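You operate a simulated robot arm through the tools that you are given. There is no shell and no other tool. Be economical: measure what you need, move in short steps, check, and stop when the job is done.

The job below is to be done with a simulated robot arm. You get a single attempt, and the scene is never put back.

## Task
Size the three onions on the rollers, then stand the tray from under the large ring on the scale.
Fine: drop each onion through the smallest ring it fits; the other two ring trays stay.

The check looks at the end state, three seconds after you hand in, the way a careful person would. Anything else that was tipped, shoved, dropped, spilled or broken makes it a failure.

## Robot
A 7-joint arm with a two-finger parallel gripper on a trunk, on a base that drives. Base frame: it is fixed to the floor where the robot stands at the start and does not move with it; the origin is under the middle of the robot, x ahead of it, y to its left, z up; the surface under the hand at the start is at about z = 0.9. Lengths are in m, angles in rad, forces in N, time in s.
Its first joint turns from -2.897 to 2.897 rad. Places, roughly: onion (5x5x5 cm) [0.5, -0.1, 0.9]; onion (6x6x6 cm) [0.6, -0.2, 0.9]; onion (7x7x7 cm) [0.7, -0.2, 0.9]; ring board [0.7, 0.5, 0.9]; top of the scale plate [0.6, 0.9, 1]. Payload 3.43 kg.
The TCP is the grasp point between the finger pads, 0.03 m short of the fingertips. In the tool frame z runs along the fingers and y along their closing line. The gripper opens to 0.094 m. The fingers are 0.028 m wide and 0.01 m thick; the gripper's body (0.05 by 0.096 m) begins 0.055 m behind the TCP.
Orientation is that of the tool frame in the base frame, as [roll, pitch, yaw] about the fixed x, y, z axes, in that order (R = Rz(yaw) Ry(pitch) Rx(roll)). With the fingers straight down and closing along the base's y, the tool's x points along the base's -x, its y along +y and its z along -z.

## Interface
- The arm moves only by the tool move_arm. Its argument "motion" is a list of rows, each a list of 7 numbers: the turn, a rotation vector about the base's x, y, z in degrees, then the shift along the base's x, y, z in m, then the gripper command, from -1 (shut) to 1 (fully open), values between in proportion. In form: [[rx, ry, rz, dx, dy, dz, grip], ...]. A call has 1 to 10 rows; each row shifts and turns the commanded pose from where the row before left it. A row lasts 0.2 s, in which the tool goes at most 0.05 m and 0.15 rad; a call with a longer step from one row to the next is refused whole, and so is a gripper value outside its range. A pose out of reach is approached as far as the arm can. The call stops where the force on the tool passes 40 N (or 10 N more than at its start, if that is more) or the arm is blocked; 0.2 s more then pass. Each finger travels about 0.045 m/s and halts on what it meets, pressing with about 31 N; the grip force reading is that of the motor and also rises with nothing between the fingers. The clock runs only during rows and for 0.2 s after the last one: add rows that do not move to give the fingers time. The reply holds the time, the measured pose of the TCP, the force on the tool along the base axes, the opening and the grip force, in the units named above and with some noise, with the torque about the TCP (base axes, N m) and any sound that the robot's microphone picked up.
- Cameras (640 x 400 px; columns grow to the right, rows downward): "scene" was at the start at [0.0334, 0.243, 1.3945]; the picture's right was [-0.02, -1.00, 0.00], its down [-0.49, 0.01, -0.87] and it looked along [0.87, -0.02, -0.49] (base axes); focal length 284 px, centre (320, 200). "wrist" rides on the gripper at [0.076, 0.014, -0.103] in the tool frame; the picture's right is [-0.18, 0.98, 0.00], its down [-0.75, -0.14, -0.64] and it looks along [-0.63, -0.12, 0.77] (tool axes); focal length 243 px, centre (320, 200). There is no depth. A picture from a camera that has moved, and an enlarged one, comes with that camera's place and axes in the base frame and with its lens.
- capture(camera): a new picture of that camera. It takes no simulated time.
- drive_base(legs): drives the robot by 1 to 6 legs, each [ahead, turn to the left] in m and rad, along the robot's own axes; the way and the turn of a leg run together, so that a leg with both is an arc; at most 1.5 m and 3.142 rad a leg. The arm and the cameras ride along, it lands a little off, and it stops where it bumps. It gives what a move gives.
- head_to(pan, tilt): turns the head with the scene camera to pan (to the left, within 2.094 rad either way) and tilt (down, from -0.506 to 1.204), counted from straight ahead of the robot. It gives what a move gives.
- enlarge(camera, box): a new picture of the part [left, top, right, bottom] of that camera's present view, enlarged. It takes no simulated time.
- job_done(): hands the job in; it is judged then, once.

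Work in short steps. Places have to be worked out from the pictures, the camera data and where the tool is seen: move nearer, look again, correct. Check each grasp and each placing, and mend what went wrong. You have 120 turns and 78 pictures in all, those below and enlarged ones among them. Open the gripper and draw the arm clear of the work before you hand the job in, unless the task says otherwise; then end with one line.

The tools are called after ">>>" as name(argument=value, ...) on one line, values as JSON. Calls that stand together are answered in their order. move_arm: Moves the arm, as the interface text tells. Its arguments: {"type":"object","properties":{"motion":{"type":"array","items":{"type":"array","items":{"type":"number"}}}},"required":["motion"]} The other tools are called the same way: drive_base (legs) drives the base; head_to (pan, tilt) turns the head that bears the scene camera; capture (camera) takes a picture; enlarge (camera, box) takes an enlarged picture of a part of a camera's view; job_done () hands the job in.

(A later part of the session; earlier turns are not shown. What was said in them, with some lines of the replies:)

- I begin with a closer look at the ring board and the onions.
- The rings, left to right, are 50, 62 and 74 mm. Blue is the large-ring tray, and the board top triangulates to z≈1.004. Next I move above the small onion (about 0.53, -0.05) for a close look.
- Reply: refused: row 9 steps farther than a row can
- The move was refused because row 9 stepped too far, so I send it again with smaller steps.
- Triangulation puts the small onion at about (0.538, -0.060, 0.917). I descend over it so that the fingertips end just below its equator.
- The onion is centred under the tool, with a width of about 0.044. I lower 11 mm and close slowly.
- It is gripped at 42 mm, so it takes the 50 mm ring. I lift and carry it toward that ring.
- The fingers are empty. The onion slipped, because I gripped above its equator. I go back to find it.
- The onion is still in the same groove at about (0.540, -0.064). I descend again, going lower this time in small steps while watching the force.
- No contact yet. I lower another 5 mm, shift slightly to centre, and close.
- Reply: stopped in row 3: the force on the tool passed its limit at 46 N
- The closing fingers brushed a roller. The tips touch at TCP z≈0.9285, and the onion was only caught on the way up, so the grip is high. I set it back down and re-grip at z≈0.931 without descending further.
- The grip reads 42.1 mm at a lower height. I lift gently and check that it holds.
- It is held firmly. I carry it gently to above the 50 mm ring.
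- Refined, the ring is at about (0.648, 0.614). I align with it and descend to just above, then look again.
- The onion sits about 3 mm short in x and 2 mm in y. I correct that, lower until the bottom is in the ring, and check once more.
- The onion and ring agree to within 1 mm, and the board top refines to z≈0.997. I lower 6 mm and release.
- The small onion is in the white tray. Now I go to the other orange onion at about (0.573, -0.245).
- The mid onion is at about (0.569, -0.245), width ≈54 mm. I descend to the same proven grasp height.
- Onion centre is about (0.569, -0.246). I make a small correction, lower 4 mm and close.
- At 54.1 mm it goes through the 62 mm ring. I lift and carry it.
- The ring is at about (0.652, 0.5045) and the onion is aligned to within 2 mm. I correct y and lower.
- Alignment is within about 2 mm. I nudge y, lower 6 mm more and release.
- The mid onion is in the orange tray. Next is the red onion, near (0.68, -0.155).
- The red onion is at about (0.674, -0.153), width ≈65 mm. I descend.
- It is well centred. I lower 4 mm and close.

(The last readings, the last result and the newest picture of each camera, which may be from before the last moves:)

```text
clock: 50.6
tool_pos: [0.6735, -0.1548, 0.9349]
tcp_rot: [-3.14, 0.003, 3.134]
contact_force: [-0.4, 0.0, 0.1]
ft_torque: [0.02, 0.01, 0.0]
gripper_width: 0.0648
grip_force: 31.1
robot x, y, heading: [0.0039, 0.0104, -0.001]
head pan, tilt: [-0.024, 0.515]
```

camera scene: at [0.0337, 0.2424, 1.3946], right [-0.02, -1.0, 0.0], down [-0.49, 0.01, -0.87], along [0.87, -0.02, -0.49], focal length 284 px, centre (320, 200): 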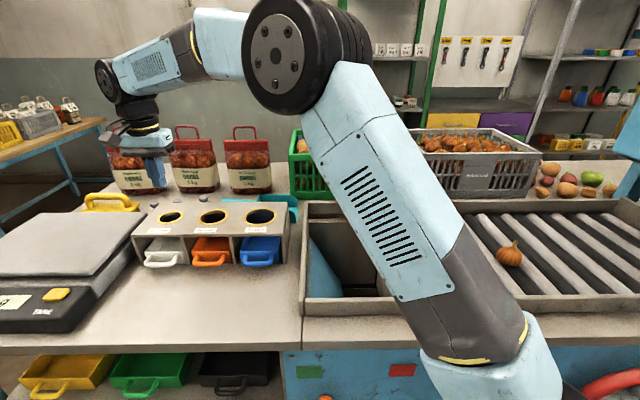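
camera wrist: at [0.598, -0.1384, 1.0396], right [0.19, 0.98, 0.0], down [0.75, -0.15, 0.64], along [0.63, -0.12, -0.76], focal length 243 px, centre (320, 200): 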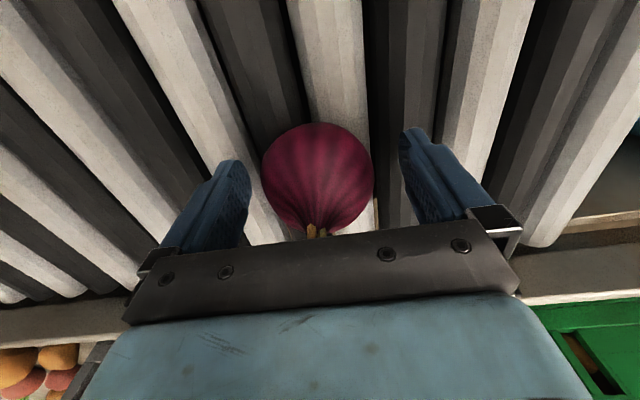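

At 64.8 mm it goes through the 74 mm ring at about (0.65, 0.385). I lift and carry it.

>>> move_arm(motion=[[0, 0, 0, 0, 0, 0.01, -1], [0, 0, 0, 0, 0, 0.03, -1], [0, 0, 0, 0, 0, 0.04, -1], [0, 0, 0, 0, 0, 0.04, -1], [0, 0, 0, 0, 0.01, 0.04, -1], [0, 0, 0, -0.003, 0.03, 0.03, -1], [0, 0, 0, -0.003, 0.04, 0.01, -1], [0, 0, 0, -0.003, 0.042, 0, -1], [0, 0, 0, -0.003, 0.042, 0, -1], [0, 0, 0, -0.003, 0.042, 0, -1]])

>>> move_arm(motion=[[0, 0, 0, -0.003, 0.045, 0, -1], [0, 0, 0, -0.003, 0.045, 0, -1], [0, 0, 0, -0.002, 0.045, 0, -1], [0, 0, 0, 0, 0.045, 0, -1], [0, 0, 0, 0, 0.045, 0, -1], [0, 0, 0, 0, 0.045, 0, -1], [0, 0, 0, 0, 0.04, 0, -1], [0, 0, 0, 0, 0.022, -0.02, -1], [0, 0, 0, 0, 0, -0.03, -1], [0, 0, 0, 0, 0, 0, -1]])

>>> capture(camera="wrist")

```text
clock: 52.8
tool_pos: [0.6585, 0.0499, 1.1348]
tcp_rot: [3.141, 0.003, 3.133]
contact_force: [-0.5, -1.2, -0.9]
ft_torque: [0.01, -0.03, -0.01]
gripper_width: 0.0644
grip_force: 31.3
robot x, y, heading: [0.0013, 0.0083, 0.003]
head pan, tilt: [-0.024, 0.515]
```

```text
clock: 55.0
tool_pos: [0.6516, 0.3815, 1.0843]
tcp_rot: [-3.14, 0.003, 3.134]
contact_force: [-0.5, -0.3, -2.3]
ft_torque: [0.02, 0.02, 0.01]
gripper_width: 0.0641
grip_force: 30.8
robot x, y, heading: [-0.0006, 0.0107, -0.002]
head pan, tilt: [-0.024, 0.515]
```

```text
46 pictures are left
camera wrist: at [0.575, 0.3975, 1.1863], right [0.19, 0.98, 0.0], down [0.75, -0.15, 0.64], along [0.63, -0.12, -0.76], focal length 243 px, centre (320, 200)
```

wrist: 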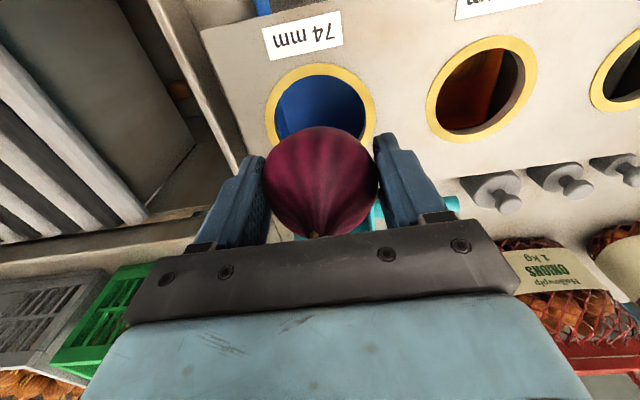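

The ring is at about (0.648, 0.384) and the onion at (0.655, 0.383). I correct and lower.

>>> move_arm(motion=[[0, 0, 0, -0.006, 0.001, -0.02, -1], [0, 0, 0, 0, 0, -0.015, -1], [0, 0, 0, 0, 0, -0.007, -1], [0, 0, 0, 0, 0, 0, -1]])

>>> enlarge(camera="wrist", box=[200, 40, 440, 240])

```text
clock: 56.0
tool_pos: [0.6441, 0.3829, 1.0426]
tcp_rot: [-3.141, 0.004, 3.135]
contact_force: [-0.5, 0.1, -1.6]
ft_torque: [0.02, 0.03, -0.01]
gripper_width: 0.0646
grip_force: 31.4
robot x, y, heading: [-0.0018, 0.0101, 0.0]
head pan, tilt: [-0.024, 0.515]
```

```text
2.00 times, centred on (320, 140) of wrist
camera zoom: at [0.5678, 0.3978, 1.1439], right [0.19, 0.98, 0.0], down [0.75, -0.15, 0.65], along [0.63, -0.12, -0.76], focal length 485 px, centre (320, 320)
```

zoom: 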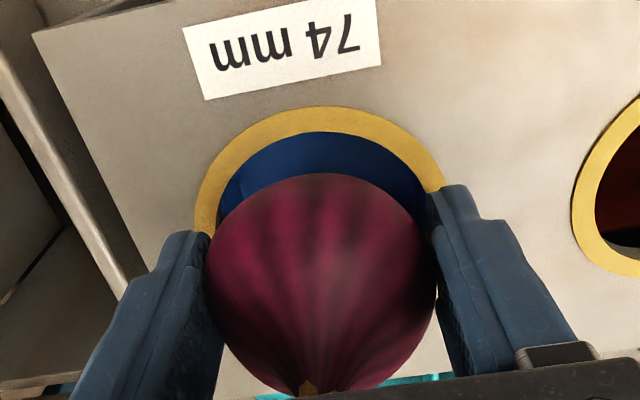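

Aligned to within 2 mm. I nudge x, lower 6 mm and release.

>>> move_arm(motion=[[0, 0, 0, 0.002, 0, -0.004, -1], [0, 0, 0, 0, 0, -0.002, -1], [0, 0, 0, 0, 0, 0, 0.5], [0, 0, 0, 0, 0, 0, 0.8], [0, 0, 0, 0, 0, 0, 0.8], [0, 0, 0, 0, 0, 0, 0.8]])

>>> move_arm(motion=[[0, 0, 0, 0, 0, 0.02, 0.8], [0, 0, 0, 0, 0, 0.05, 0.8], [0, 0, 0, -0.04, 0, 0.03, 0.6], [0, 0, 0, -0.05, 0, 0, 0.4], [0, 0, 0, -0.05, 0, 0, 0.2]])

>>> capture(camera="wrist")

>>> enlarge(camera="scene", box=[110, 180, 310, 305])

```text
clock: 57.4
tool_pos: [0.6453, 0.3815, 1.0357]
tcp_rot: [-3.141, 0.004, 3.134]
contact_force: [-0.7, -0.9, 0.4]
ft_torque: [0.03, 0.0, -0.02]
gripper_width: 0.0845
grip_force: 0.1
robot x, y, heading: [-0.0029, 0.008, -0.003]
head pan, tilt: [-0.024, 0.515]
```

```text
clock: 58.6
tool_pos: [0.5017, 0.3837, 1.1362]
tcp_rot: [-3.141, 0.001, 3.133]
contact_force: [0.5, 0.5, -0.2]
ft_torque: [0.02, 0.06, 0.01]
gripper_width: 0.0563
grip_force: 0.1
robot x, y, heading: [-0.0006, 0.0091, 0.005]
head pan, tilt: [-0.024, 0.515]
```

```text
44 pictures are left
camera wrist: at [0.4257, 0.399, 1.2382], right [0.19, 0.98, 0.0], down [0.75, -0.15, 0.64], along [0.63, -0.12, -0.76], focal length 243 px, centre (320, 200)
```

wrist: 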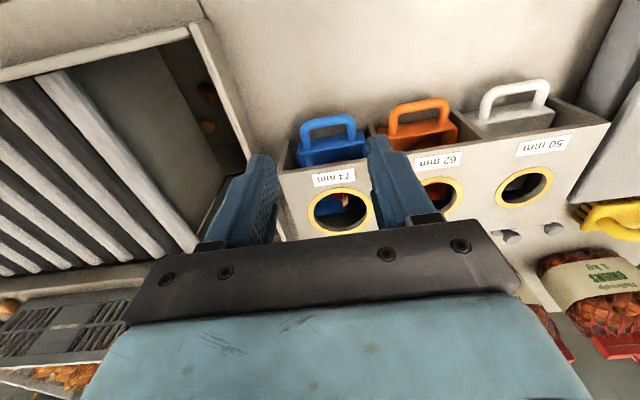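

```text
3.20 times, centred on (210, 242) of scene
camera zoom: at [0.0343, 0.2431, 1.3945], right [-0.02, -1.0, 0.0], down [-0.49, 0.01, -0.87], along [0.87, -0.02, -0.49], focal length 908 px, centre (672, 64)
```

zoom: 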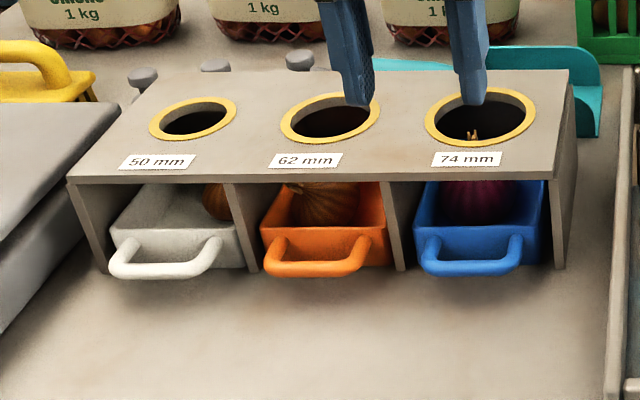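

All three onions are in the right trays. Now I look closely at the blue tray's handle to plan the grasp.

>>> enlarge(camera="wrist", box=[250, 90, 410, 190])

>>> enlarge(camera="scene", box=[220, 220, 300, 270])

```text
4.00 times, centred on (330, 140) of wrist
camera zoom: at [0.4257, 0.399, 1.2382], right [0.19, 0.98, 0.0], down [0.75, -0.15, 0.64], along [0.63, -0.12, -0.76], focal length 970 px, centre (280, 440)
```

zoom: 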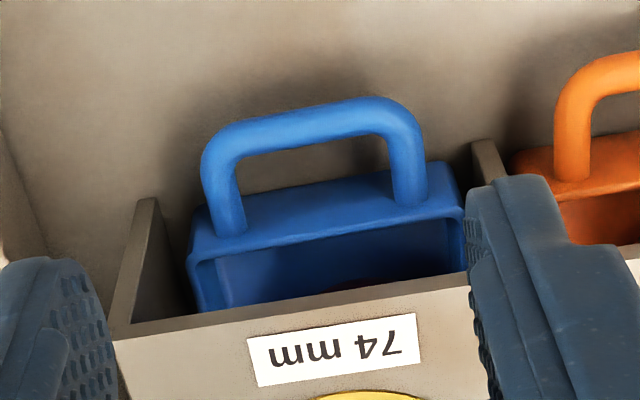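

```text
8.00 times, centred on (260, 245) of scene
camera zoom: at [0.0343, 0.2431, 1.3945], right [-0.02, -1.0, 0.0], down [-0.49, 0.01, -0.87], along [0.87, -0.02, -0.49], focal length 2271 px, centre (800, -160)
```

zoom: 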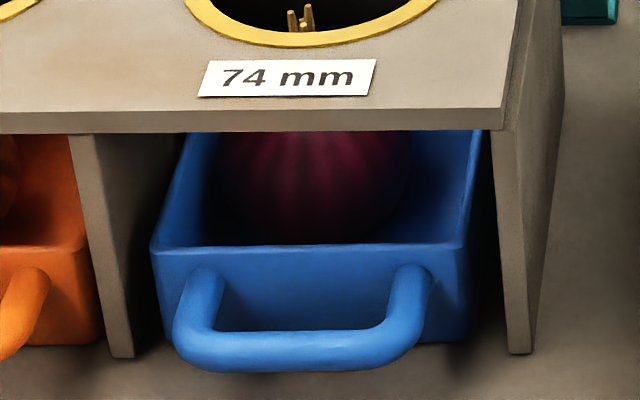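

The handle bar lies along y at about (0.546, 0.385, 0.935), with a 25 mm gap to the tray front. I turn the gripper 90° so that it closes along x.

>>> move_arm(motion=[[0, 0, 8.2, 0.005, 0, 0, 0.2], [0, 0, 8.2, 0.005, 0, 0, 0.2], [0, 0, 8.2, 0.005, 0, 0, 0], [0, 0, 8.2, 0.005, 0, 0, 0], [0, 0, 8.2, 0.005, 0, 0, 0], [0, 0, 8.2, 0.005, 0, 0, 0], [0, 0, 8.2, 0.005, 0, 0, 0], [0, 0, 8.2, 0.005, 0, 0, 0], [0, 0, 8.2, 0, 0, 0, 0], [0, 0, 8.2, 0, 0, 0, -0.1]])

>>> move_arm(motion=[[0, 0, 8.0, 0.002, 0, -0.02, -0.1], [0, 0, 0, 0, 0, -0.03, -0.1], [0, 0, 0, 0, 0, -0.03, -0.1], [0, 0, 0, 0, 0, 0, -0.1]])

>>> capture(camera="wrist")

>>> enlarge(camera="scene", box=[180, 180, 340, 280])

```text
clock: 60.8
tool_pos: [0.5448, 0.3837, 1.1354]
tcp_rot: [3.14, 0.004, -1.716]
contact_force: [0.6, -0.1, 0.2]
ft_torque: [-0.01, 0.01, 0.02]
gripper_width: 0.0422
grip_force: 0.2
robot x, y, heading: [0.0026, 0.0123, 0.0]
head pan, tilt: [-0.024, 0.515]
```

```text
clock: 61.8
tool_pos: [0.5485, 0.3827, 1.0541]
tcp_rot: [3.14, 0.007, -1.578]
contact_force: [-0.5, 0.0, 0.5]
ft_torque: [0.04, 0.02, 0.02]
gripper_width: 0.0425
grip_force: 0.1
robot x, y, heading: [-0.003, 0.0126, 0.001]
head pan, tilt: [-0.024, 0.515]
```

```text
40 pictures are left
camera wrist: at [0.5328, 0.306, 1.1559], right [-0.98, 0.19, 0.0], down [0.15, 0.75, 0.65], along [0.12, 0.63, -0.76], focal length 243 px, centre (320, 200)
```

wrist: 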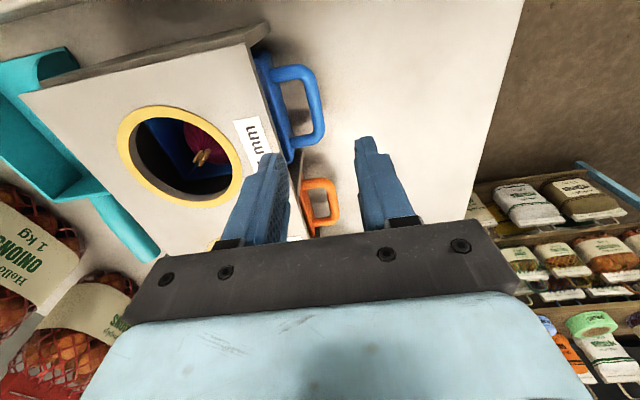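

```text
4.00 times, centred on (260, 230) of scene
camera zoom: at [0.0336, 0.243, 1.3945], right [-0.02, -1.0, 0.0], down [-0.49, 0.01, -0.87], along [0.87, -0.02, -0.49], focal length 1135 px, centre (560, 80)
```

zoom: 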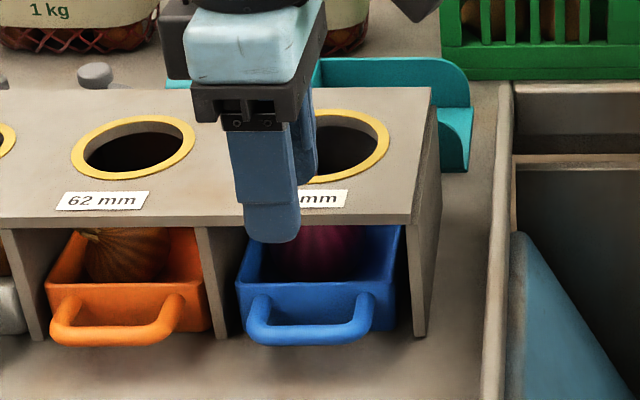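

The handle bar is at x≈0.549, directly below. I narrow the opening to about 27 mm so the inner finger fits the gap, then descend.

>>> move_arm(motion=[[0, 0, 0, 0.0005, -0.001, 0, -0.43], [0, 0, 0, 0, 0, -0.03, -0.43], [0, 0, 0, 0, 0, -0.025, -0.43], [0, 0, 0, 0, 0, 0, -0.43]])

>>> enlarge(camera="wrist", box=[200, 40, 440, 240])

```text
clock: 62.8
tool_pos: [0.5469, 0.382, 0.9997]
tcp_rot: [3.141, 0.006, -1.578]
contact_force: [-0.3, 0.3, 0.0]
ft_torque: [0.02, -0.01, -0.02]
gripper_width: 0.0268
grip_force: 0.1
robot x, y, heading: [0.0021, 0.0097, -0.001]
head pan, tilt: [-0.024, 0.515]
```

```text
2.00 times, centred on (320, 140) of wrist
camera zoom: at [0.5331, 0.3055, 1.1015], right [-0.98, 0.19, 0.0], down [0.15, 0.75, 0.65], along [0.12, 0.63, -0.76], focal length 485 px, centre (320, 320)
```

zoom: 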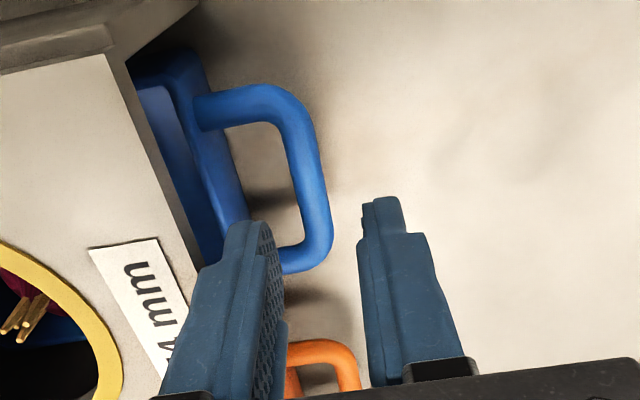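

The bar is at x≈0.551. I shift +3 mm, narrow a little more and descend onto it.

>>> move_arm(motion=[[0, 0, 0, 0.003, -0.001, -0.01, -0.5], [0, 0, 0, 0, 0, -0.015, -0.5], [0, 0, 0, 0, 0, -0.01, -0.5], [0, 0, 0, 0, 0, -0.008, -0.5], [0, 0, 0, 0, 0, -0.005, -0.5]])

>>> capture(camera="wrist")

>>> enlarge(camera="scene", box=[210, 200, 320, 270])

```text
clock: 64.0
tool_pos: [0.5507, 0.3816, 0.9518]
tcp_rot: [3.141, 0.004, -1.578]
contact_force: [-1.5, -0.4, 0.5]
ft_torque: [0.01, -0.13, -0.03]
gripper_width: 0.0223
grip_force: 0.1
robot x, y, heading: [-0.0011, 0.0117, 0.005]
head pan, tilt: [-0.024, 0.515]
```

```text
37 pictures are left
camera wrist: at [0.5373, 0.3055, 1.0542], right [-0.98, 0.19, 0.0], down [0.15, 0.75, 0.65], along [0.12, 0.63, -0.76], focal length 243 px, centre (320, 200)
```

wrist: 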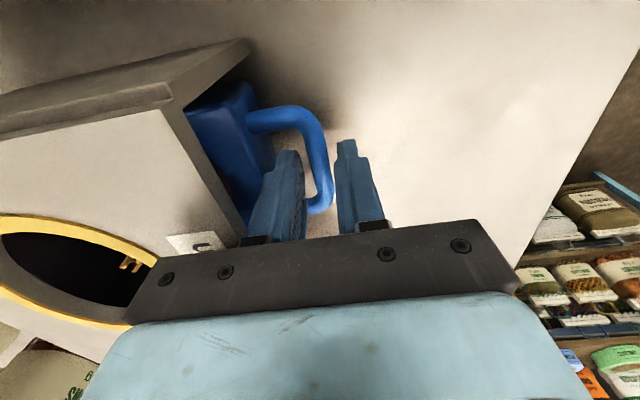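

```text
5.71 times, centred on (265, 235) of scene
camera zoom: at [0.0335, 0.243, 1.3945], right [-0.02, -1.0, 0.0], down [-0.49, 0.01, -0.87], along [0.87, -0.02, -0.49], focal length 1622 px, centre (634, 0)
```

zoom: 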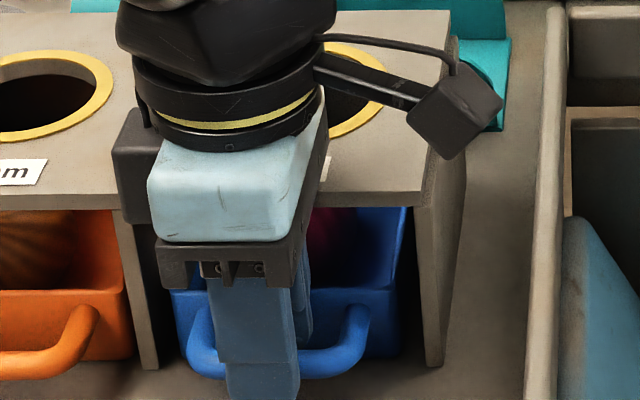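

The bar is between the fingers. I close on it.

>>> move_arm(motion=[[0, 0, 0, 0, 0, 0, -1], [0, 0, 0, 0, 0, 0, -1], [0, 0, 0, 0, 0, 0, -1]])

>>> move_arm(motion=[[0, 0, 0, -0.008, 0, 0, -1], [0, 0, 0, -0.012, 0, 0, -1]])

>>> enlarge(camera="scene", box=[180, 180, 340, 280])

```text
clock: 64.8
tool_pos: [0.5516, 0.3807, 0.9525]
tcp_rot: [3.141, 0.003, -1.577]
contact_force: [-0.3, -0.5, -0.9]
ft_torque: [-0.03, -0.03, -0.08]
gripper_width: 0.011
grip_force: 31.5
robot x, y, heading: [0.0009, 0.0122, 0.004]
head pan, tilt: [-0.024, 0.515]
```

```text
clock: 65.4
tool_pos: [0.5313, 0.3806, 0.9526]
tcp_rot: [-3.141, 0.003, -1.577]
contact_force: [-0.3, 0.5, -0.6]
ft_torque: [0.01, 0.0, 0.02]
gripper_width: 0.0109
grip_force: 30.1
robot x, y, heading: [0.0046, 0.0107, 0.0]
head pan, tilt: [-0.024, 0.515]
```

```text
4.00 times, centred on (260, 230) of scene
camera zoom: at [0.0337, 0.243, 1.3945], right [-0.02, -1.0, 0.0], down [-0.49, 0.01, -0.87], along [0.87, -0.02, -0.49], focal length 1135 px, centre (560, 80)
```

zoom: 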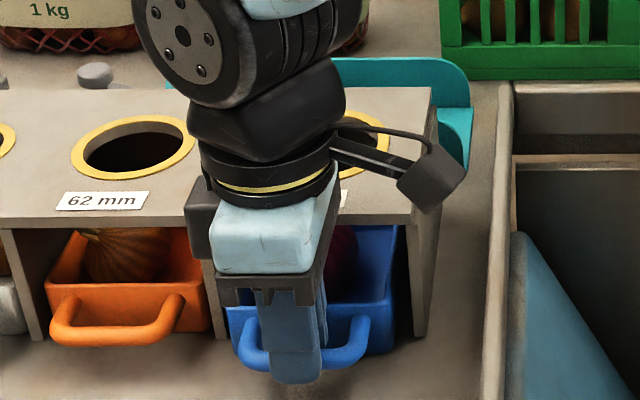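

The tray slides freely, so I keep pulling gently.

>>> move_arm(motion=[[0, 0, 0, -0.015, 0, 0, -1], [0, 0, 0, -0.015, 0, 0, -1], [0, 0, 0, -0.015, 0, 0, -1], [0, 0, 0, -0.015, 0, 0, -1], [0, 0, 0, -0.015, 0, 0, -1], [0, 0, 0, -0.015, 0, 0, -1], [0, 0, 0, -0.015, 0, 0, -1], [0, 0, 0, -0.01, 0, 0, -1]])

>>> capture(camera="scene")

>>> capture(camera="wrist")

```text
clock: 67.2
tool_pos: [0.4152, 0.381, 0.9533]
tcp_rot: [-3.14, 0.005, -1.579]
contact_force: [0.3, -0.2, 1.1]
ft_torque: [0.03, -0.04, 0.0]
gripper_width: 0.0107
grip_force: 30.9
robot x, y, heading: [-0.0006, 0.005, 0.0]
head pan, tilt: [-0.024, 0.515]
```

```text
34 pictures are left
camera scene: at [0.0336, 0.243, 1.3945], right [-0.02, -1.0, 0.0], down [-0.49, 0.01, -0.87], along [0.87, -0.02, -0.49], focal length 284 px, centre (320, 200)
```

scene: 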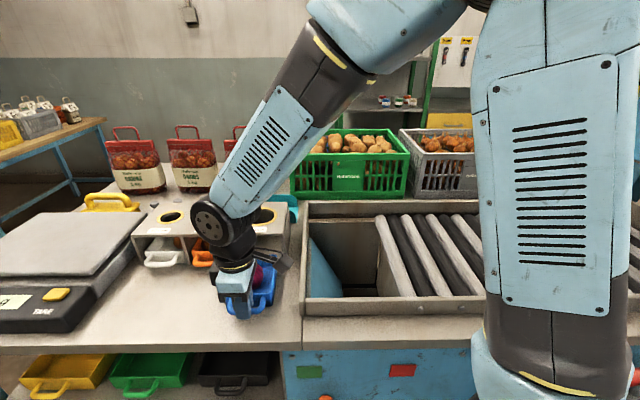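

```text
33 pictures are left
camera wrist: at [0.401, 0.3049, 1.0546], right [-0.98, 0.19, 0.0], down [0.15, 0.75, 0.65], along [0.12, 0.63, -0.76], focal length 243 px, centre (320, 200)
```

wrist: 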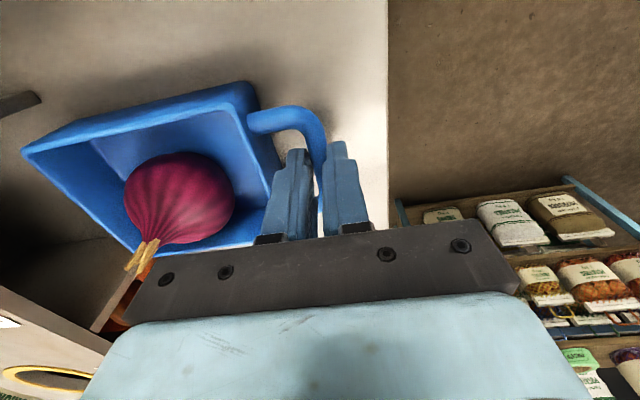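

The tray is fully clear of the board. I test-lift by the handle a few millimetres to see whether it holds level.

>>> move_arm(motion=[[0, 0, 0, 0, 0, 0.004, -1], [0, 0, 0, 0, 0, 0.006, -1], [0, 0, 0, 0, 0, 0.006, -1], [0, 0, 0, 0, 0, 0, -1]])

>>> enlarge(camera="scene", box=[180, 230, 340, 330])

>>> capture(camera="wrist")

```text
clock: 68.2
tool_pos: [0.4152, 0.3825, 0.9692]
tcp_rot: [-3.142, 0.006, -1.577]
contact_force: [-0.3, -0.3, -0.2]
ft_torque: [-0.11, 0.06, 0.0]
gripper_width: 0.0109
grip_force: 31.3
robot x, y, heading: [-0.002, 0.0101, 0.0]
head pan, tilt: [-0.024, 0.515]
```

```text
4.00 times, centred on (260, 280) of scene
camera zoom: at [0.0335, 0.243, 1.3945], right [-0.02, -1.0, 0.0], down [-0.49, 0.01, -0.87], along [0.87, -0.02, -0.49], focal length 1135 px, centre (560, -120)
```

zoom: 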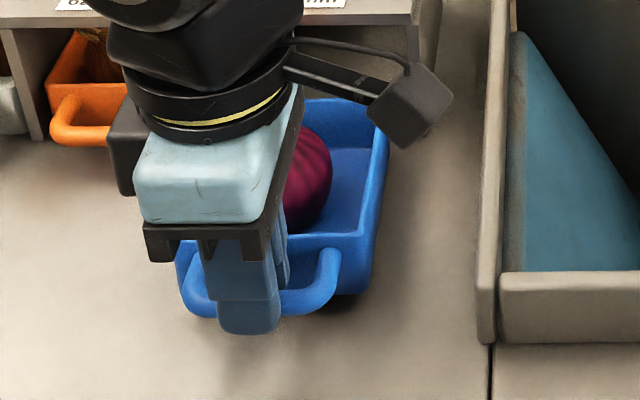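

```text
31 pictures are left
camera wrist: at [0.4012, 0.3052, 1.0709], right [-0.98, 0.19, 0.0], down [0.15, 0.75, 0.65], along [0.12, 0.63, -0.76], focal length 243 px, centre (320, 200)
```

wrist: 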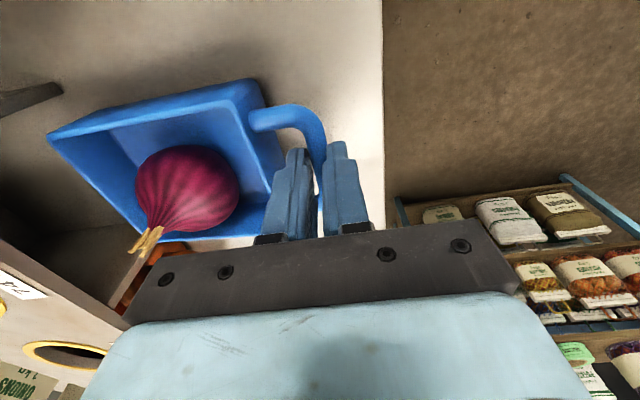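

The tray pivots on the bar, so a handle lift would sag. I set it back down, release, rise, and look at the front wall, which gives the flat pads a flat surface to grip.

>>> move_arm(motion=[[0, 0, 0, 0, 0, -0.006, -1], [0, 0, 0, 0, 0, -0.006, -1], [0, 0, 0, 0, 0, -0.004, -1], [0, 0, 0, 0, 0, 0, -0.5], [0, 0, 0, 0, 0, 0, -0.5], [0, 0, 0, 0, 0, 0.02, -0.5], [0, 0, 0, 0, 0, 0.03, -0.5], [0, 0, 0, 0.03, 0, 0.02, -0.55], [0, 0, 0, 0, 0, 0, -0.55]])

>>> capture(camera="wrist")

>>> enlarge(camera="scene", box=[180, 230, 340, 330])

```text
clock: 70.2
tool_pos: [0.4447, 0.3814, 1.0232]
tcp_rot: [-3.14, 0.002, -1.577]
contact_force: [-1.0, -1.2, 0.5]
ft_torque: [0.02, -0.03, 0.0]
gripper_width: 0.0211
grip_force: 0.1
robot x, y, heading: [-0.0018, 0.0091, -0.001]
head pan, tilt: [-0.024, 0.515]
```

```text
30 pictures are left
camera wrist: at [0.4306, 0.3045, 1.1245], right [-0.98, 0.19, 0.0], down [0.15, 0.75, 0.65], along [0.12, 0.63, -0.76], focal length 243 px, centre (320, 200)
```

wrist: 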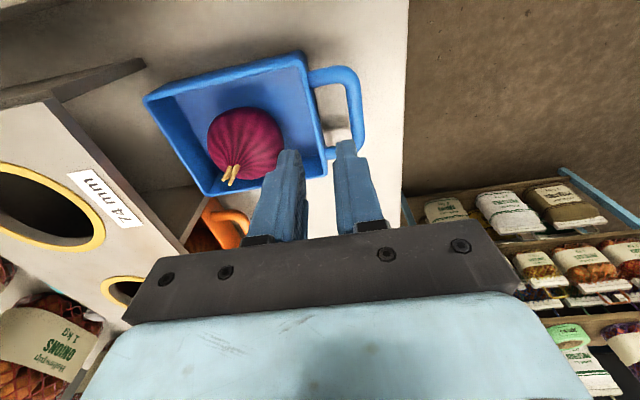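

```text
4.00 times, centred on (260, 280) of scene
camera zoom: at [0.0335, 0.243, 1.3945], right [-0.02, -1.0, 0.0], down [-0.49, 0.01, -0.87], along [0.87, -0.02, -0.49], focal length 1135 px, centre (560, -120)
```

zoom: 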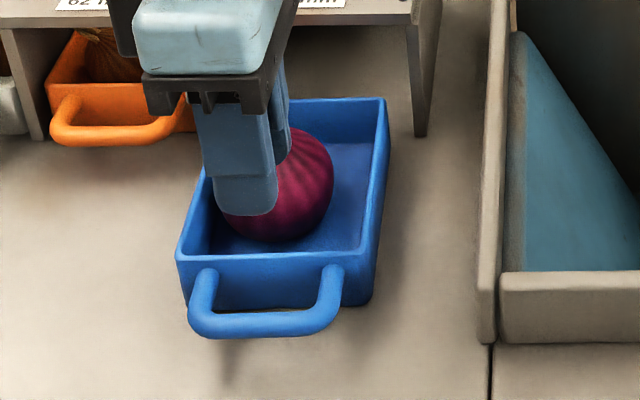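

The tray is flat again; its front wall is near x≈0.445 and centred at y≈0.377. I zoom the wrist view to refine the wall position.

>>> enlarge(camera="wrist", box=[200, 40, 400, 200])

```text
2.50 times, centred on (300, 120) of wrist
camera zoom: at [0.4306, 0.3045, 1.1245], right [-0.98, 0.19, 0.0], down [0.15, 0.75, 0.65], along [0.12, 0.63, -0.76], focal length 606 px, centre (370, 400)
```

zoom: 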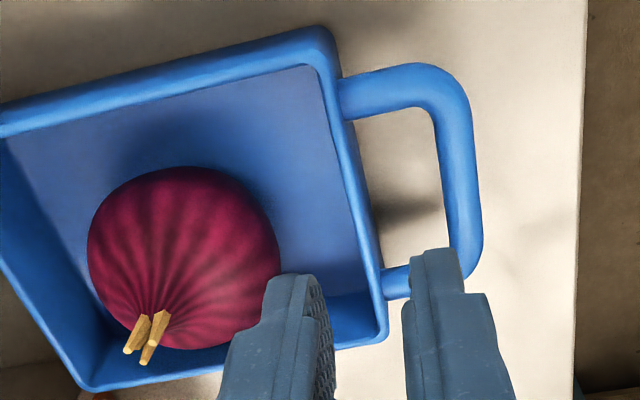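

The wall is at x≈0.4475 for y 0.33–0.42, and the onion leaves a 27 mm gap inside. I align and descend until the tips are just above the rim, then check.

>>> move_arm(motion=[[0, 0, 0, 0.003, -0.005, -0.01, -0.55], [0, 0, 0, 0, 0, -0.015, -0.55], [0, 0, 0, 0, 0, -0.01, -0.55], [0, 0, 0, 0, 0, 0, -0.55]])

>>> enlarge(camera="wrist", box=[200, 60, 440, 260])

```text
clock: 71.2
tool_pos: [0.4498, 0.3767, 0.9875]
tcp_rot: [-3.141, 0.004, -1.577]
contact_force: [-0.4, 0.0, -0.6]
ft_torque: [0.0, -0.01, 0.01]
gripper_width: 0.0211
grip_force: 0.0
robot x, y, heading: [0.0021, 0.0115, 0.003]
head pan, tilt: [-0.024, 0.515]
```

```text
2.00 times, centred on (320, 160) of wrist
camera zoom: at [0.4351, 0.3004, 1.0894], right [-0.98, 0.19, 0.0], down [0.15, 0.75, 0.65], along [0.12, 0.63, -0.76], focal length 485 px, centre (320, 280)
```

zoom: 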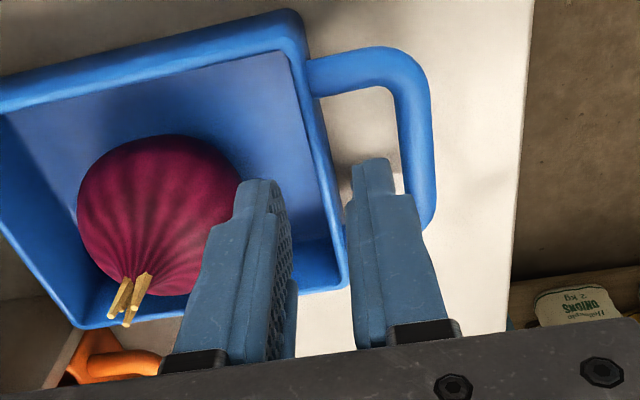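

The wall is centred between the fingers. I descend with one finger inside and one outside the front wall.

>>> move_arm(motion=[[0, 0, 0, -0.001, 0, -0.012, -0.55], [0, 0, 0, 0, 0, -0.012, -0.55], [0, 0, 0, 0, 0, -0.012, -0.55], [0, 0, 0, 0, 0, -0.01, -0.55]])

>>> move_arm(motion=[[0, 0, 0, 0, 0, 0, -0.8], [0, 0, 0, 0, 0, 0, -1], [0, 0, 0, 0, 0, 0, -1], [0, 0, 0, 0, 0, 0, -1]])

>>> capture(camera="wrist")

```text
clock: 72.2
tool_pos: [0.4477, 0.3751, 0.9429]
tcp_rot: [3.141, 0.005, -1.578]
contact_force: [0.1, 0.8, 0.4]
ft_torque: [0.01, -0.01, 0.0]
gripper_width: 0.0214
grip_force: 0.0
robot x, y, heading: [0.0017, 0.0116, -0.0]
head pan, tilt: [-0.024, 0.515]
```

```text
clock: 73.2
tool_pos: [0.4482, 0.3761, 0.9415]
tcp_rot: [3.141, 0.004, -1.578]
contact_force: [0.4, 0.6, -0.8]
ft_torque: [0.01, -0.01, 0.02]
gripper_width: 0.0079
grip_force: 30.9
robot x, y, heading: [-0.0003, 0.0155, 0.002]
head pan, tilt: [-0.024, 0.515]
```

```text
26 pictures are left
camera wrist: at [0.4339, 0.2994, 1.0438], right [-0.98, 0.19, 0.0], down [0.15, 0.75, 0.65], along [0.12, 0.63, -0.76], focal length 243 px, centre (320, 200)
```

wrist: 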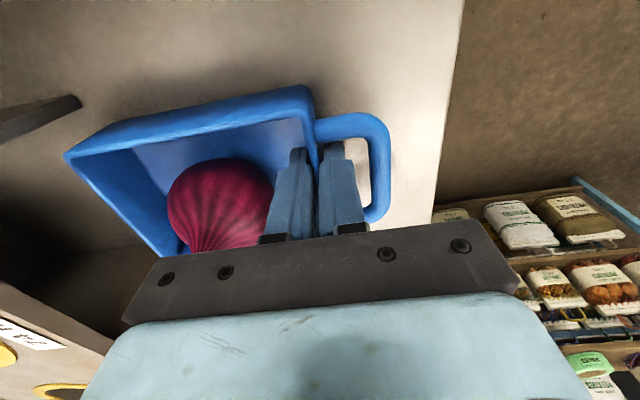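

The wall is gripped (7.9 mm). I test-lift 20 mm and compare.

>>> move_arm(motion=[[0, 0, 0, 0, 0, 0.005, -1], [0, 0, 0, 0, 0, 0.007, -1], [0, 0, 0, 0, 0, 0.008, -1], [0, 0, 0, 0, 0, 0, -1]])

>>> capture(camera="wrist")

>>> enlarge(camera="scene", box=[180, 230, 340, 330])

```text
clock: 74.2
tool_pos: [0.447, 0.3771, 0.9629]
tcp_rot: [3.141, 0.005, -1.579]
contact_force: [-0.3, -0.3, -2.6]
ft_torque: [-0.05, 0.14, -0.01]
gripper_width: 0.0076
grip_force: 31.3
robot x, y, heading: [-0.0011, 0.0105, 0.001]
head pan, tilt: [-0.024, 0.515]
```

```text
25 pictures are left
camera wrist: at [0.4336, 0.3002, 1.064], right [-0.98, 0.19, 0.0], down [0.15, 0.75, 0.65], along [0.12, 0.63, -0.76], focal length 243 px, centre (320, 200)
```

wrist: 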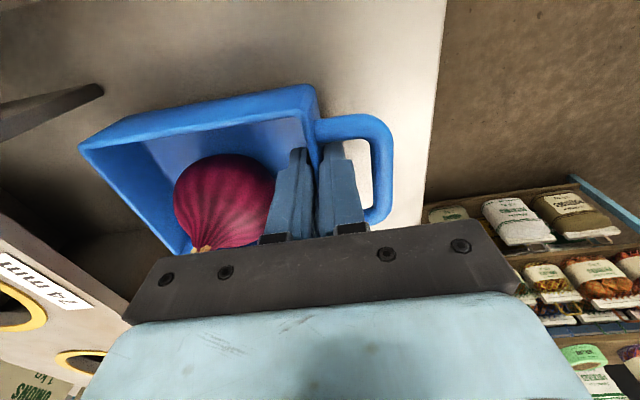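

```text
4.00 times, centred on (260, 280) of scene
camera zoom: at [0.0336, 0.243, 1.3945], right [-0.02, -1.0, 0.0], down [-0.49, 0.01, -0.87], along [0.87, -0.02, -0.49], focal length 1135 px, centre (560, -120)
```

zoom: 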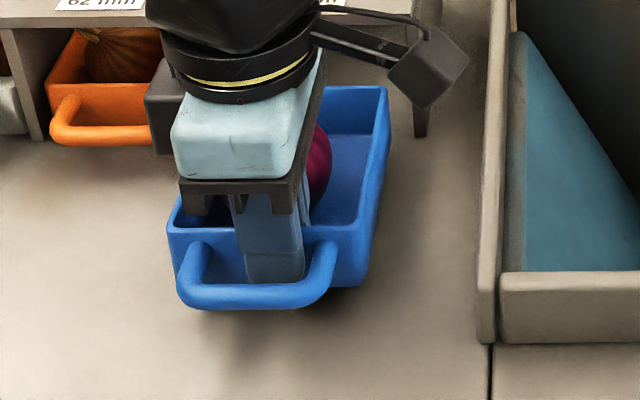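

It holds with only a slight sag of about 5°. I lift higher while pitching up slightly to level it, and turn the head toward the scale.

>>> move_arm(motion=[[0, -1, 0, 0, 0, 0.015, -1], [0, -1, 0, 0, 0, 0.025, -1], [0, -1, 0, 0, 0, 0.03, -1], [0, -1, 0, 0, 0, 0.03, -1], [0, -1, 0, 0, 0, 0.03, -1], [0, 0, 0, 0, 0, 0, -1]])

>>> head_to(pan=0.6, tilt=0.6)

>>> capture(camera="scene")

>>> capture(camera="wrist")

```text
clock: 75.6
tool_pos: [0.4474, 0.3765, 1.0928]
tcp_rot: [-3.053, 0.006, -1.576]
contact_force: [-0.5, 0.1, -2.3]
ft_torque: [-0.04, 0.13, 0.0]
gripper_width: 0.0077
grip_force: 30.9
robot x, y, heading: [0.001, 0.0094, -0.005]
head pan, tilt: [-0.024, 0.515]
```

```text
clock: 76.6
tool_pos: [0.4478, 0.3761, 1.0938]
tcp_rot: [-3.053, 0.004, -1.578]
contact_force: [-0.3, 0.4, -1.4]
ft_torque: [-0.05, 0.13, 0.0]
gripper_width: 0.0076
grip_force: 31.5
robot x, y, heading: [-0.0022, 0.0131, 0.007]
head pan, tilt: [0.6, 0.6]
```

```text
23 pictures are left
camera scene: at [0.0159, 0.2951, 1.3868], right [0.56, -0.83, 0.0], down [-0.47, -0.32, -0.82], along [0.68, 0.47, -0.57], focal length 284 px, centre (320, 200)
```

scene: 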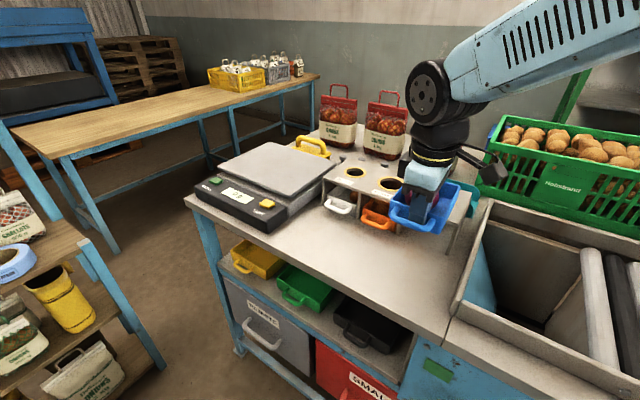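

```text
22 pictures are left
camera wrist: at [0.424, 0.3006, 1.1927], right [-0.98, 0.19, -0.08], down [0.09, 0.75, 0.66], along [0.19, 0.63, -0.75], focal length 243 px, centre (320, 200)
```

wrist: 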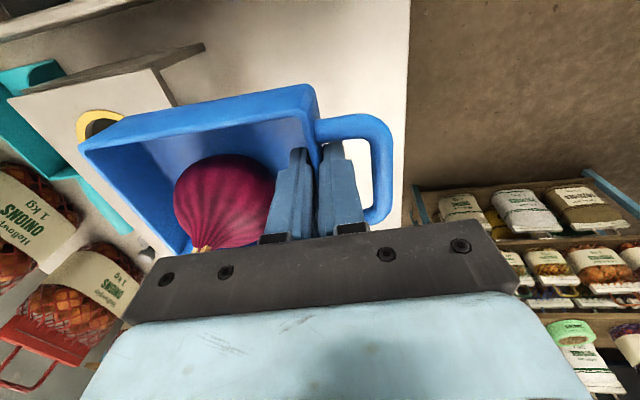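

The tray is stable and level. I zoom in on the scale to place its plate.

>>> enlarge(camera="scene", box=[180, 120, 360, 240])

```text
3.33 times, centred on (270, 180) of scene
camera zoom: at [0.0159, 0.2951, 1.3868], right [0.56, -0.83, 0.0], down [-0.47, -0.32, -0.82], along [0.68, 0.47, -0.57], focal length 946 px, centre (487, 267)
```

zoom: 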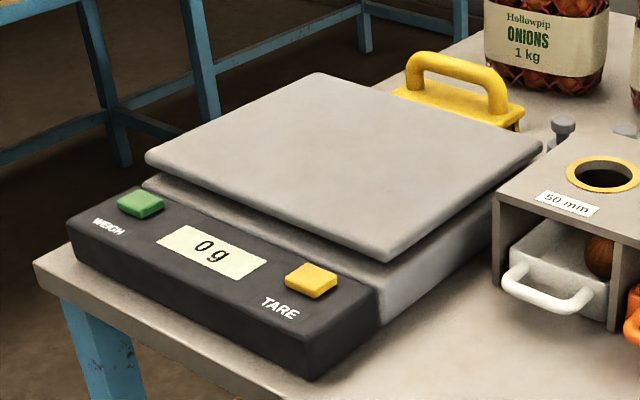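

The plate spans about x 0.47–0.70 and y 0.70–0.99 with z≈0.97, and the display reads 0 g. I carry the tray over, aiming to set its middle near (0.58, 0.815).

>>> move_arm(motion=[[0, 0, 0, 0.0, 0.02, 0.005, -1], [0, 0, 0, 0.006, 0.03, 0.005, -1], [0, 0, 0, 0.006, 0.035, 0, -1], [0, 0, 0, 0.006, 0.035, 0, -1], [0, 0, 0, 0.006, 0.035, 0, -1], [0, 0, 0, 0.006, 0.035, 0, -1], [0, 0, 0, 0.006, 0.035, 0, -1], [0, 0, 0, 0.006, 0.035, 0, -1], [0, 0, 0, 0.006, 0.035, 0, -1], [0, 0, 0, 0.006, 0.02, 0, -1]])

>>> move_arm(motion=[[0, 0, 0, 0.006, 0.03, 0, -1], [0, 0, 0, 0.006, 0.035, 0, -1], [0, 0, 0, 0.006, 0.035, 0, -1], [0, 0, 0, 0.003, 0.025, 0, -1], [0, 0, 0, 0, 0, 0, -1]])

>>> capture(camera="scene")

>>> capture(camera="wrist")

```text
clock: 78.8
tool_pos: [0.5007, 0.6928, 1.1009]
tcp_rot: [-3.054, 0.003, -1.577]
contact_force: [-0.4, 0.0, -2.6]
ft_torque: [0.0, 0.13, 0.01]
gripper_width: 0.0075
grip_force: 31.1
robot x, y, heading: [-0.0003, 0.0137, -0.003]
head pan, tilt: [0.6, 0.6]
```

```text
clock: 80.0
tool_pos: [0.5216, 0.8162, 1.0993]
tcp_rot: [-3.054, 0.006, -1.577]
contact_force: [0.5, 0.7, -2.3]
ft_torque: [-0.02, 0.15, 0.02]
gripper_width: 0.0074
grip_force: 30.7
robot x, y, heading: [0.001, 0.0104, -0.002]
head pan, tilt: [0.6, 0.6]
```

```text
20 pictures are left
camera scene: at [0.0161, 0.2952, 1.3868], right [0.56, -0.83, 0.0], down [-0.47, -0.32, -0.82], along [0.68, 0.47, -0.57], focal length 284 px, centre (320, 200)
```

scene: 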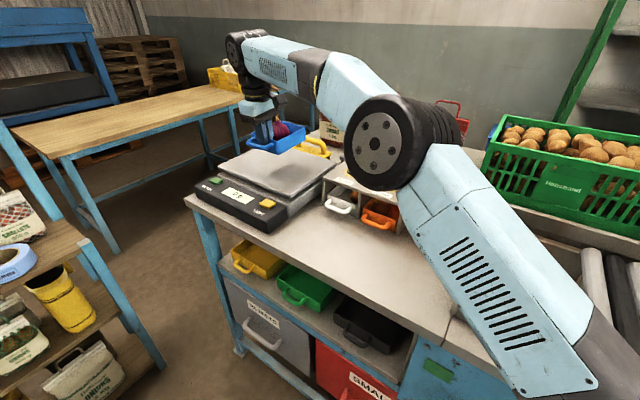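

```text
19 pictures are left
camera wrist: at [0.498, 0.7406, 1.2009], right [-0.98, 0.19, -0.08], down [0.09, 0.75, 0.66], along [0.19, 0.63, -0.75], focal length 243 px, centre (320, 200)
```

wrist: 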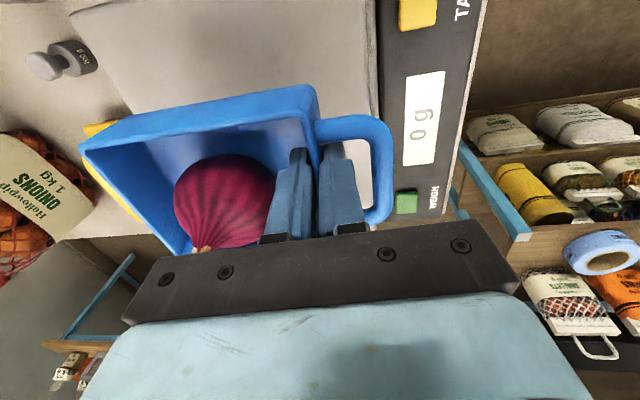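

The tray is over the plate with margin all round. I descend gently toward the plate.

>>> move_arm(motion=[[0, 0, 0, 0.004, 0, -0.025, -1], [0, 0, 0, 0, 0, -0.025, -1], [0, 0, 0, 0, 0, -0.015, -1], [0, 0, 0, 0, 0, -0.008, -1], [0, 0, 0, 0, 0, 0, -1]])

>>> enlarge(camera="scene", box=[180, 100, 360, 220])

```text
clock: 81.2
tool_pos: [0.5271, 0.8165, 1.0276]
tcp_rot: [-3.055, 0.005, -1.579]
contact_force: [-0.1, 0.1, -2.2]
ft_torque: [-0.06, 0.09, 0.0]
gripper_width: 0.0078
grip_force: 31.6
robot x, y, heading: [-0.0024, 0.0119, 0.004]
head pan, tilt: [0.6, 0.6]
```

```text
3.33 times, centred on (270, 160) of scene
camera zoom: at [0.016, 0.2953, 1.3868], right [0.56, -0.83, 0.0], down [-0.47, -0.32, -0.82], along [0.68, 0.47, -0.57], focal length 946 px, centre (487, 333)
```

zoom: 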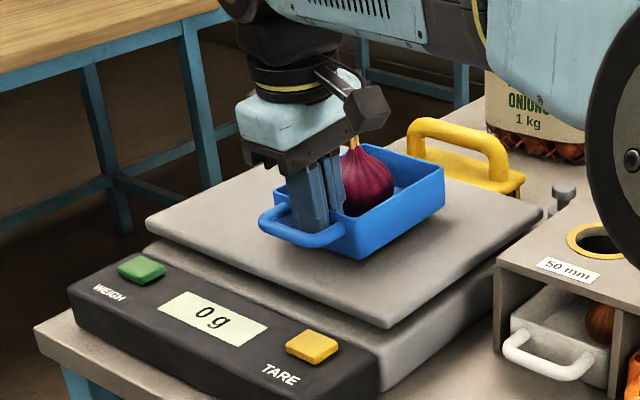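

Level, and not yet touching (0 g). I lower in small steps.

>>> move_arm(motion=[[0, 0, 0, 0, 0, -0.005, -1], [0, 0, 0, 0, 0, -0.004, -1], [0, 0, 0, 0, 0, -0.003, -1], [0, 0, 0, 0, 0, 0, -1]])

>>> move_arm(motion=[[0, 0, 0, 0, 0, -0.003, -1], [0, 0, 0, 0, 0, 0, -1]])

>>> enlarge(camera="scene", box=[180, 100, 360, 220])

```text
clock: 82.2
tool_pos: [0.5266, 0.8169, 1.0162]
tcp_rot: [-3.053, 0.005, -1.576]
contact_force: [-0.6, 0.2, -1.2]
ft_torque: [0.01, 0.11, 0.03]
gripper_width: 0.0075
grip_force: 31.1
robot x, y, heading: [-0.0013, 0.0128, 0.005]
head pan, tilt: [0.6, 0.6]
```

```text
clock: 82.8
tool_pos: [0.5267, 0.8176, 1.0149]
tcp_rot: [-3.053, 0.005, -1.578]
contact_force: [-0.6, 2.4, 6.5]
ft_torque: [0.02, 0.15, 0.01]
gripper_width: 0.0074
grip_force: 30.5
robot x, y, heading: [0.0025, 0.0072, 0.003]
head pan, tilt: [0.6, 0.6]
```

```text
3.33 times, centred on (270, 160) of scene
camera zoom: at [0.0158, 0.2951, 1.3868], right [0.56, -0.83, 0.0], down [-0.47, -0.32, -0.82], along [0.68, 0.47, -0.57], focal length 946 px, centre (487, 333)
```

zoom: 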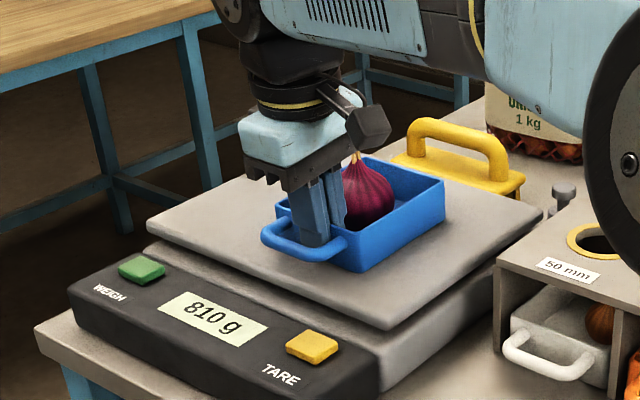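

The tray has landed (810 g while pressed). I open the fingers just enough and look before withdrawing.

>>> move_arm(motion=[[0, 0, 0, 0, 0, 0.001, -0.75], [0, 0, 0, 0, 0, 0, -0.6], [0, 0, 0, 0, 0, 0, -0.55], [0, 0, 0, 0, 0, 0, -0.55]])

>>> capture(camera="wrist")

```text
clock: 83.8
tool_pos: [0.5263, 0.817, 1.0153]
tcp_rot: [-3.054, 0.005, -1.579]
contact_force: [-0.6, -0.7, -0.1]
ft_torque: [0.02, 0.0, -0.02]
gripper_width: 0.0213
grip_force: 0.0
robot x, y, heading: [-0.0009, 0.0111, -0.0]
head pan, tilt: [0.6, 0.6]
```

```text
16 pictures are left
camera wrist: at [0.5035, 0.7404, 1.1151], right [-0.98, 0.19, -0.08], down [0.09, 0.75, 0.66], along [0.19, 0.63, -0.75], focal length 243 px, centre (320, 200)
```

wrist: 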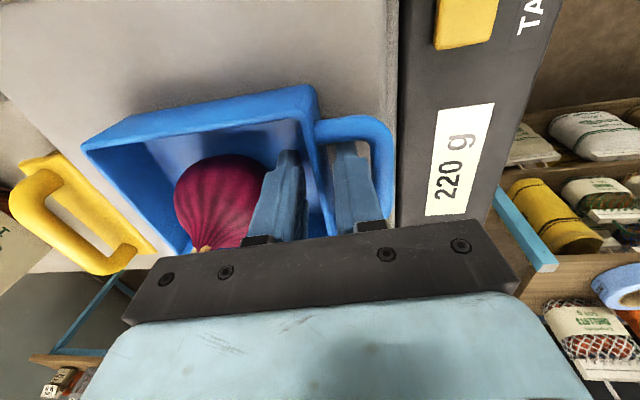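

The scale reads 220 g and the fingers are clear of the wall. I withdraw upward along the finger direction.

>>> move_arm(motion=[[0, 0, 0, -0.0009, 0, 0.01, -0.55], [0, 0, 0, -0.0013, 0, 0.015, -0.55], [0, 0, 0, -0.0017, 0, 0.02, -0.55], [0, 0, 0, -0.002, 0, 0.03, -0.55], [0, 0, 0, -0.002, 0, 0.04, -0.55], [0, 0, 0, -0.005, -0.02, 0.04, -0.3], [0, 0, 0, -0.01, -0.04, 0.02, 0], [0, 0, 0, -0.01, -0.045, 0, 0.5], [0, 0, 0, -0.01, -0.045, 0, 1], [0, 0, 0, -0.01, -0.045, 0, 1]])

>>> move_arm(motion=[[0, 0, 0, -0.01, -0.045, 0, 1], [0, 0, 0, -0.01, -0.045, 0, 1], [0, 0, 0, -0.005, -0.045, 0, 1], [0, 0, 0, 0, -0.045, 0, 1], [0, 0, 0, 0, -0.045, 0, 1], [0, 0, 0, 0, -0.045, 0, 1]])

>>> capture(camera="scene")

>>> enlarge(camera="scene", box=[180, 100, 420, 260])

```text
clock: 86.0
tool_pos: [0.4752, 0.6208, 1.191]
tcp_rot: [-3.056, 0.005, -1.576]
contact_force: [0.7, 0.6, -1.7]
ft_torque: [-0.08, -0.01, 0.0]
gripper_width: 0.0942
grip_force: 0.1
robot x, y, heading: [0.0014, 0.0102, 0.0]
head pan, tilt: [0.6, 0.6]
```

```text
clock: 87.4
tool_pos: [0.4484, 0.3535, 1.1899]
tcp_rot: [-3.054, 0.006, -1.579]
contact_force: [0.5, -0.1, -0.3]
ft_torque: [-0.02, 0.01, -0.02]
gripper_width: 0.0942
grip_force: 0.0
robot x, y, heading: [0.0002, 0.0139, -0.0]
head pan, tilt: [0.6, 0.6]
```

```text
15 pictures are left
camera scene: at [0.016, 0.2955, 1.3867], right [0.56, -0.83, 0.0], down [-0.47, -0.32, -0.82], along [0.68, 0.47, -0.57], focal length 284 px, centre (320, 200)
```

scene: 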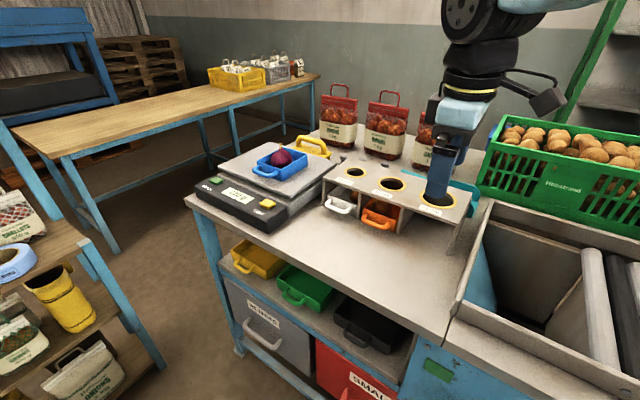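

```text
2.50 times, centred on (300, 180) of scene
camera zoom: at [0.016, 0.2955, 1.3867], right [0.56, -0.83, 0.0], down [-0.47, -0.32, -0.82], along [0.68, 0.47, -0.57], focal length 710 px, centre (370, 250)
```

zoom: 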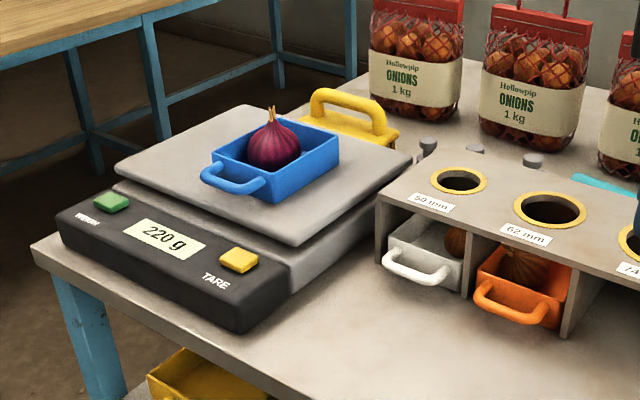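

The tray with the red onion stands on the scale at 220 g. The other two trays are in place with their onions, the gripper is open and the arm is clear, so I hand in.

>>> job_done()

```text
The job is handed in.
```

The job is handed in: each onion is in the tray under the smallest ring it fits, and the large-ring (blue) tray with the red onion stands on the scale, reading 220 g; the other two trays stayed in place.
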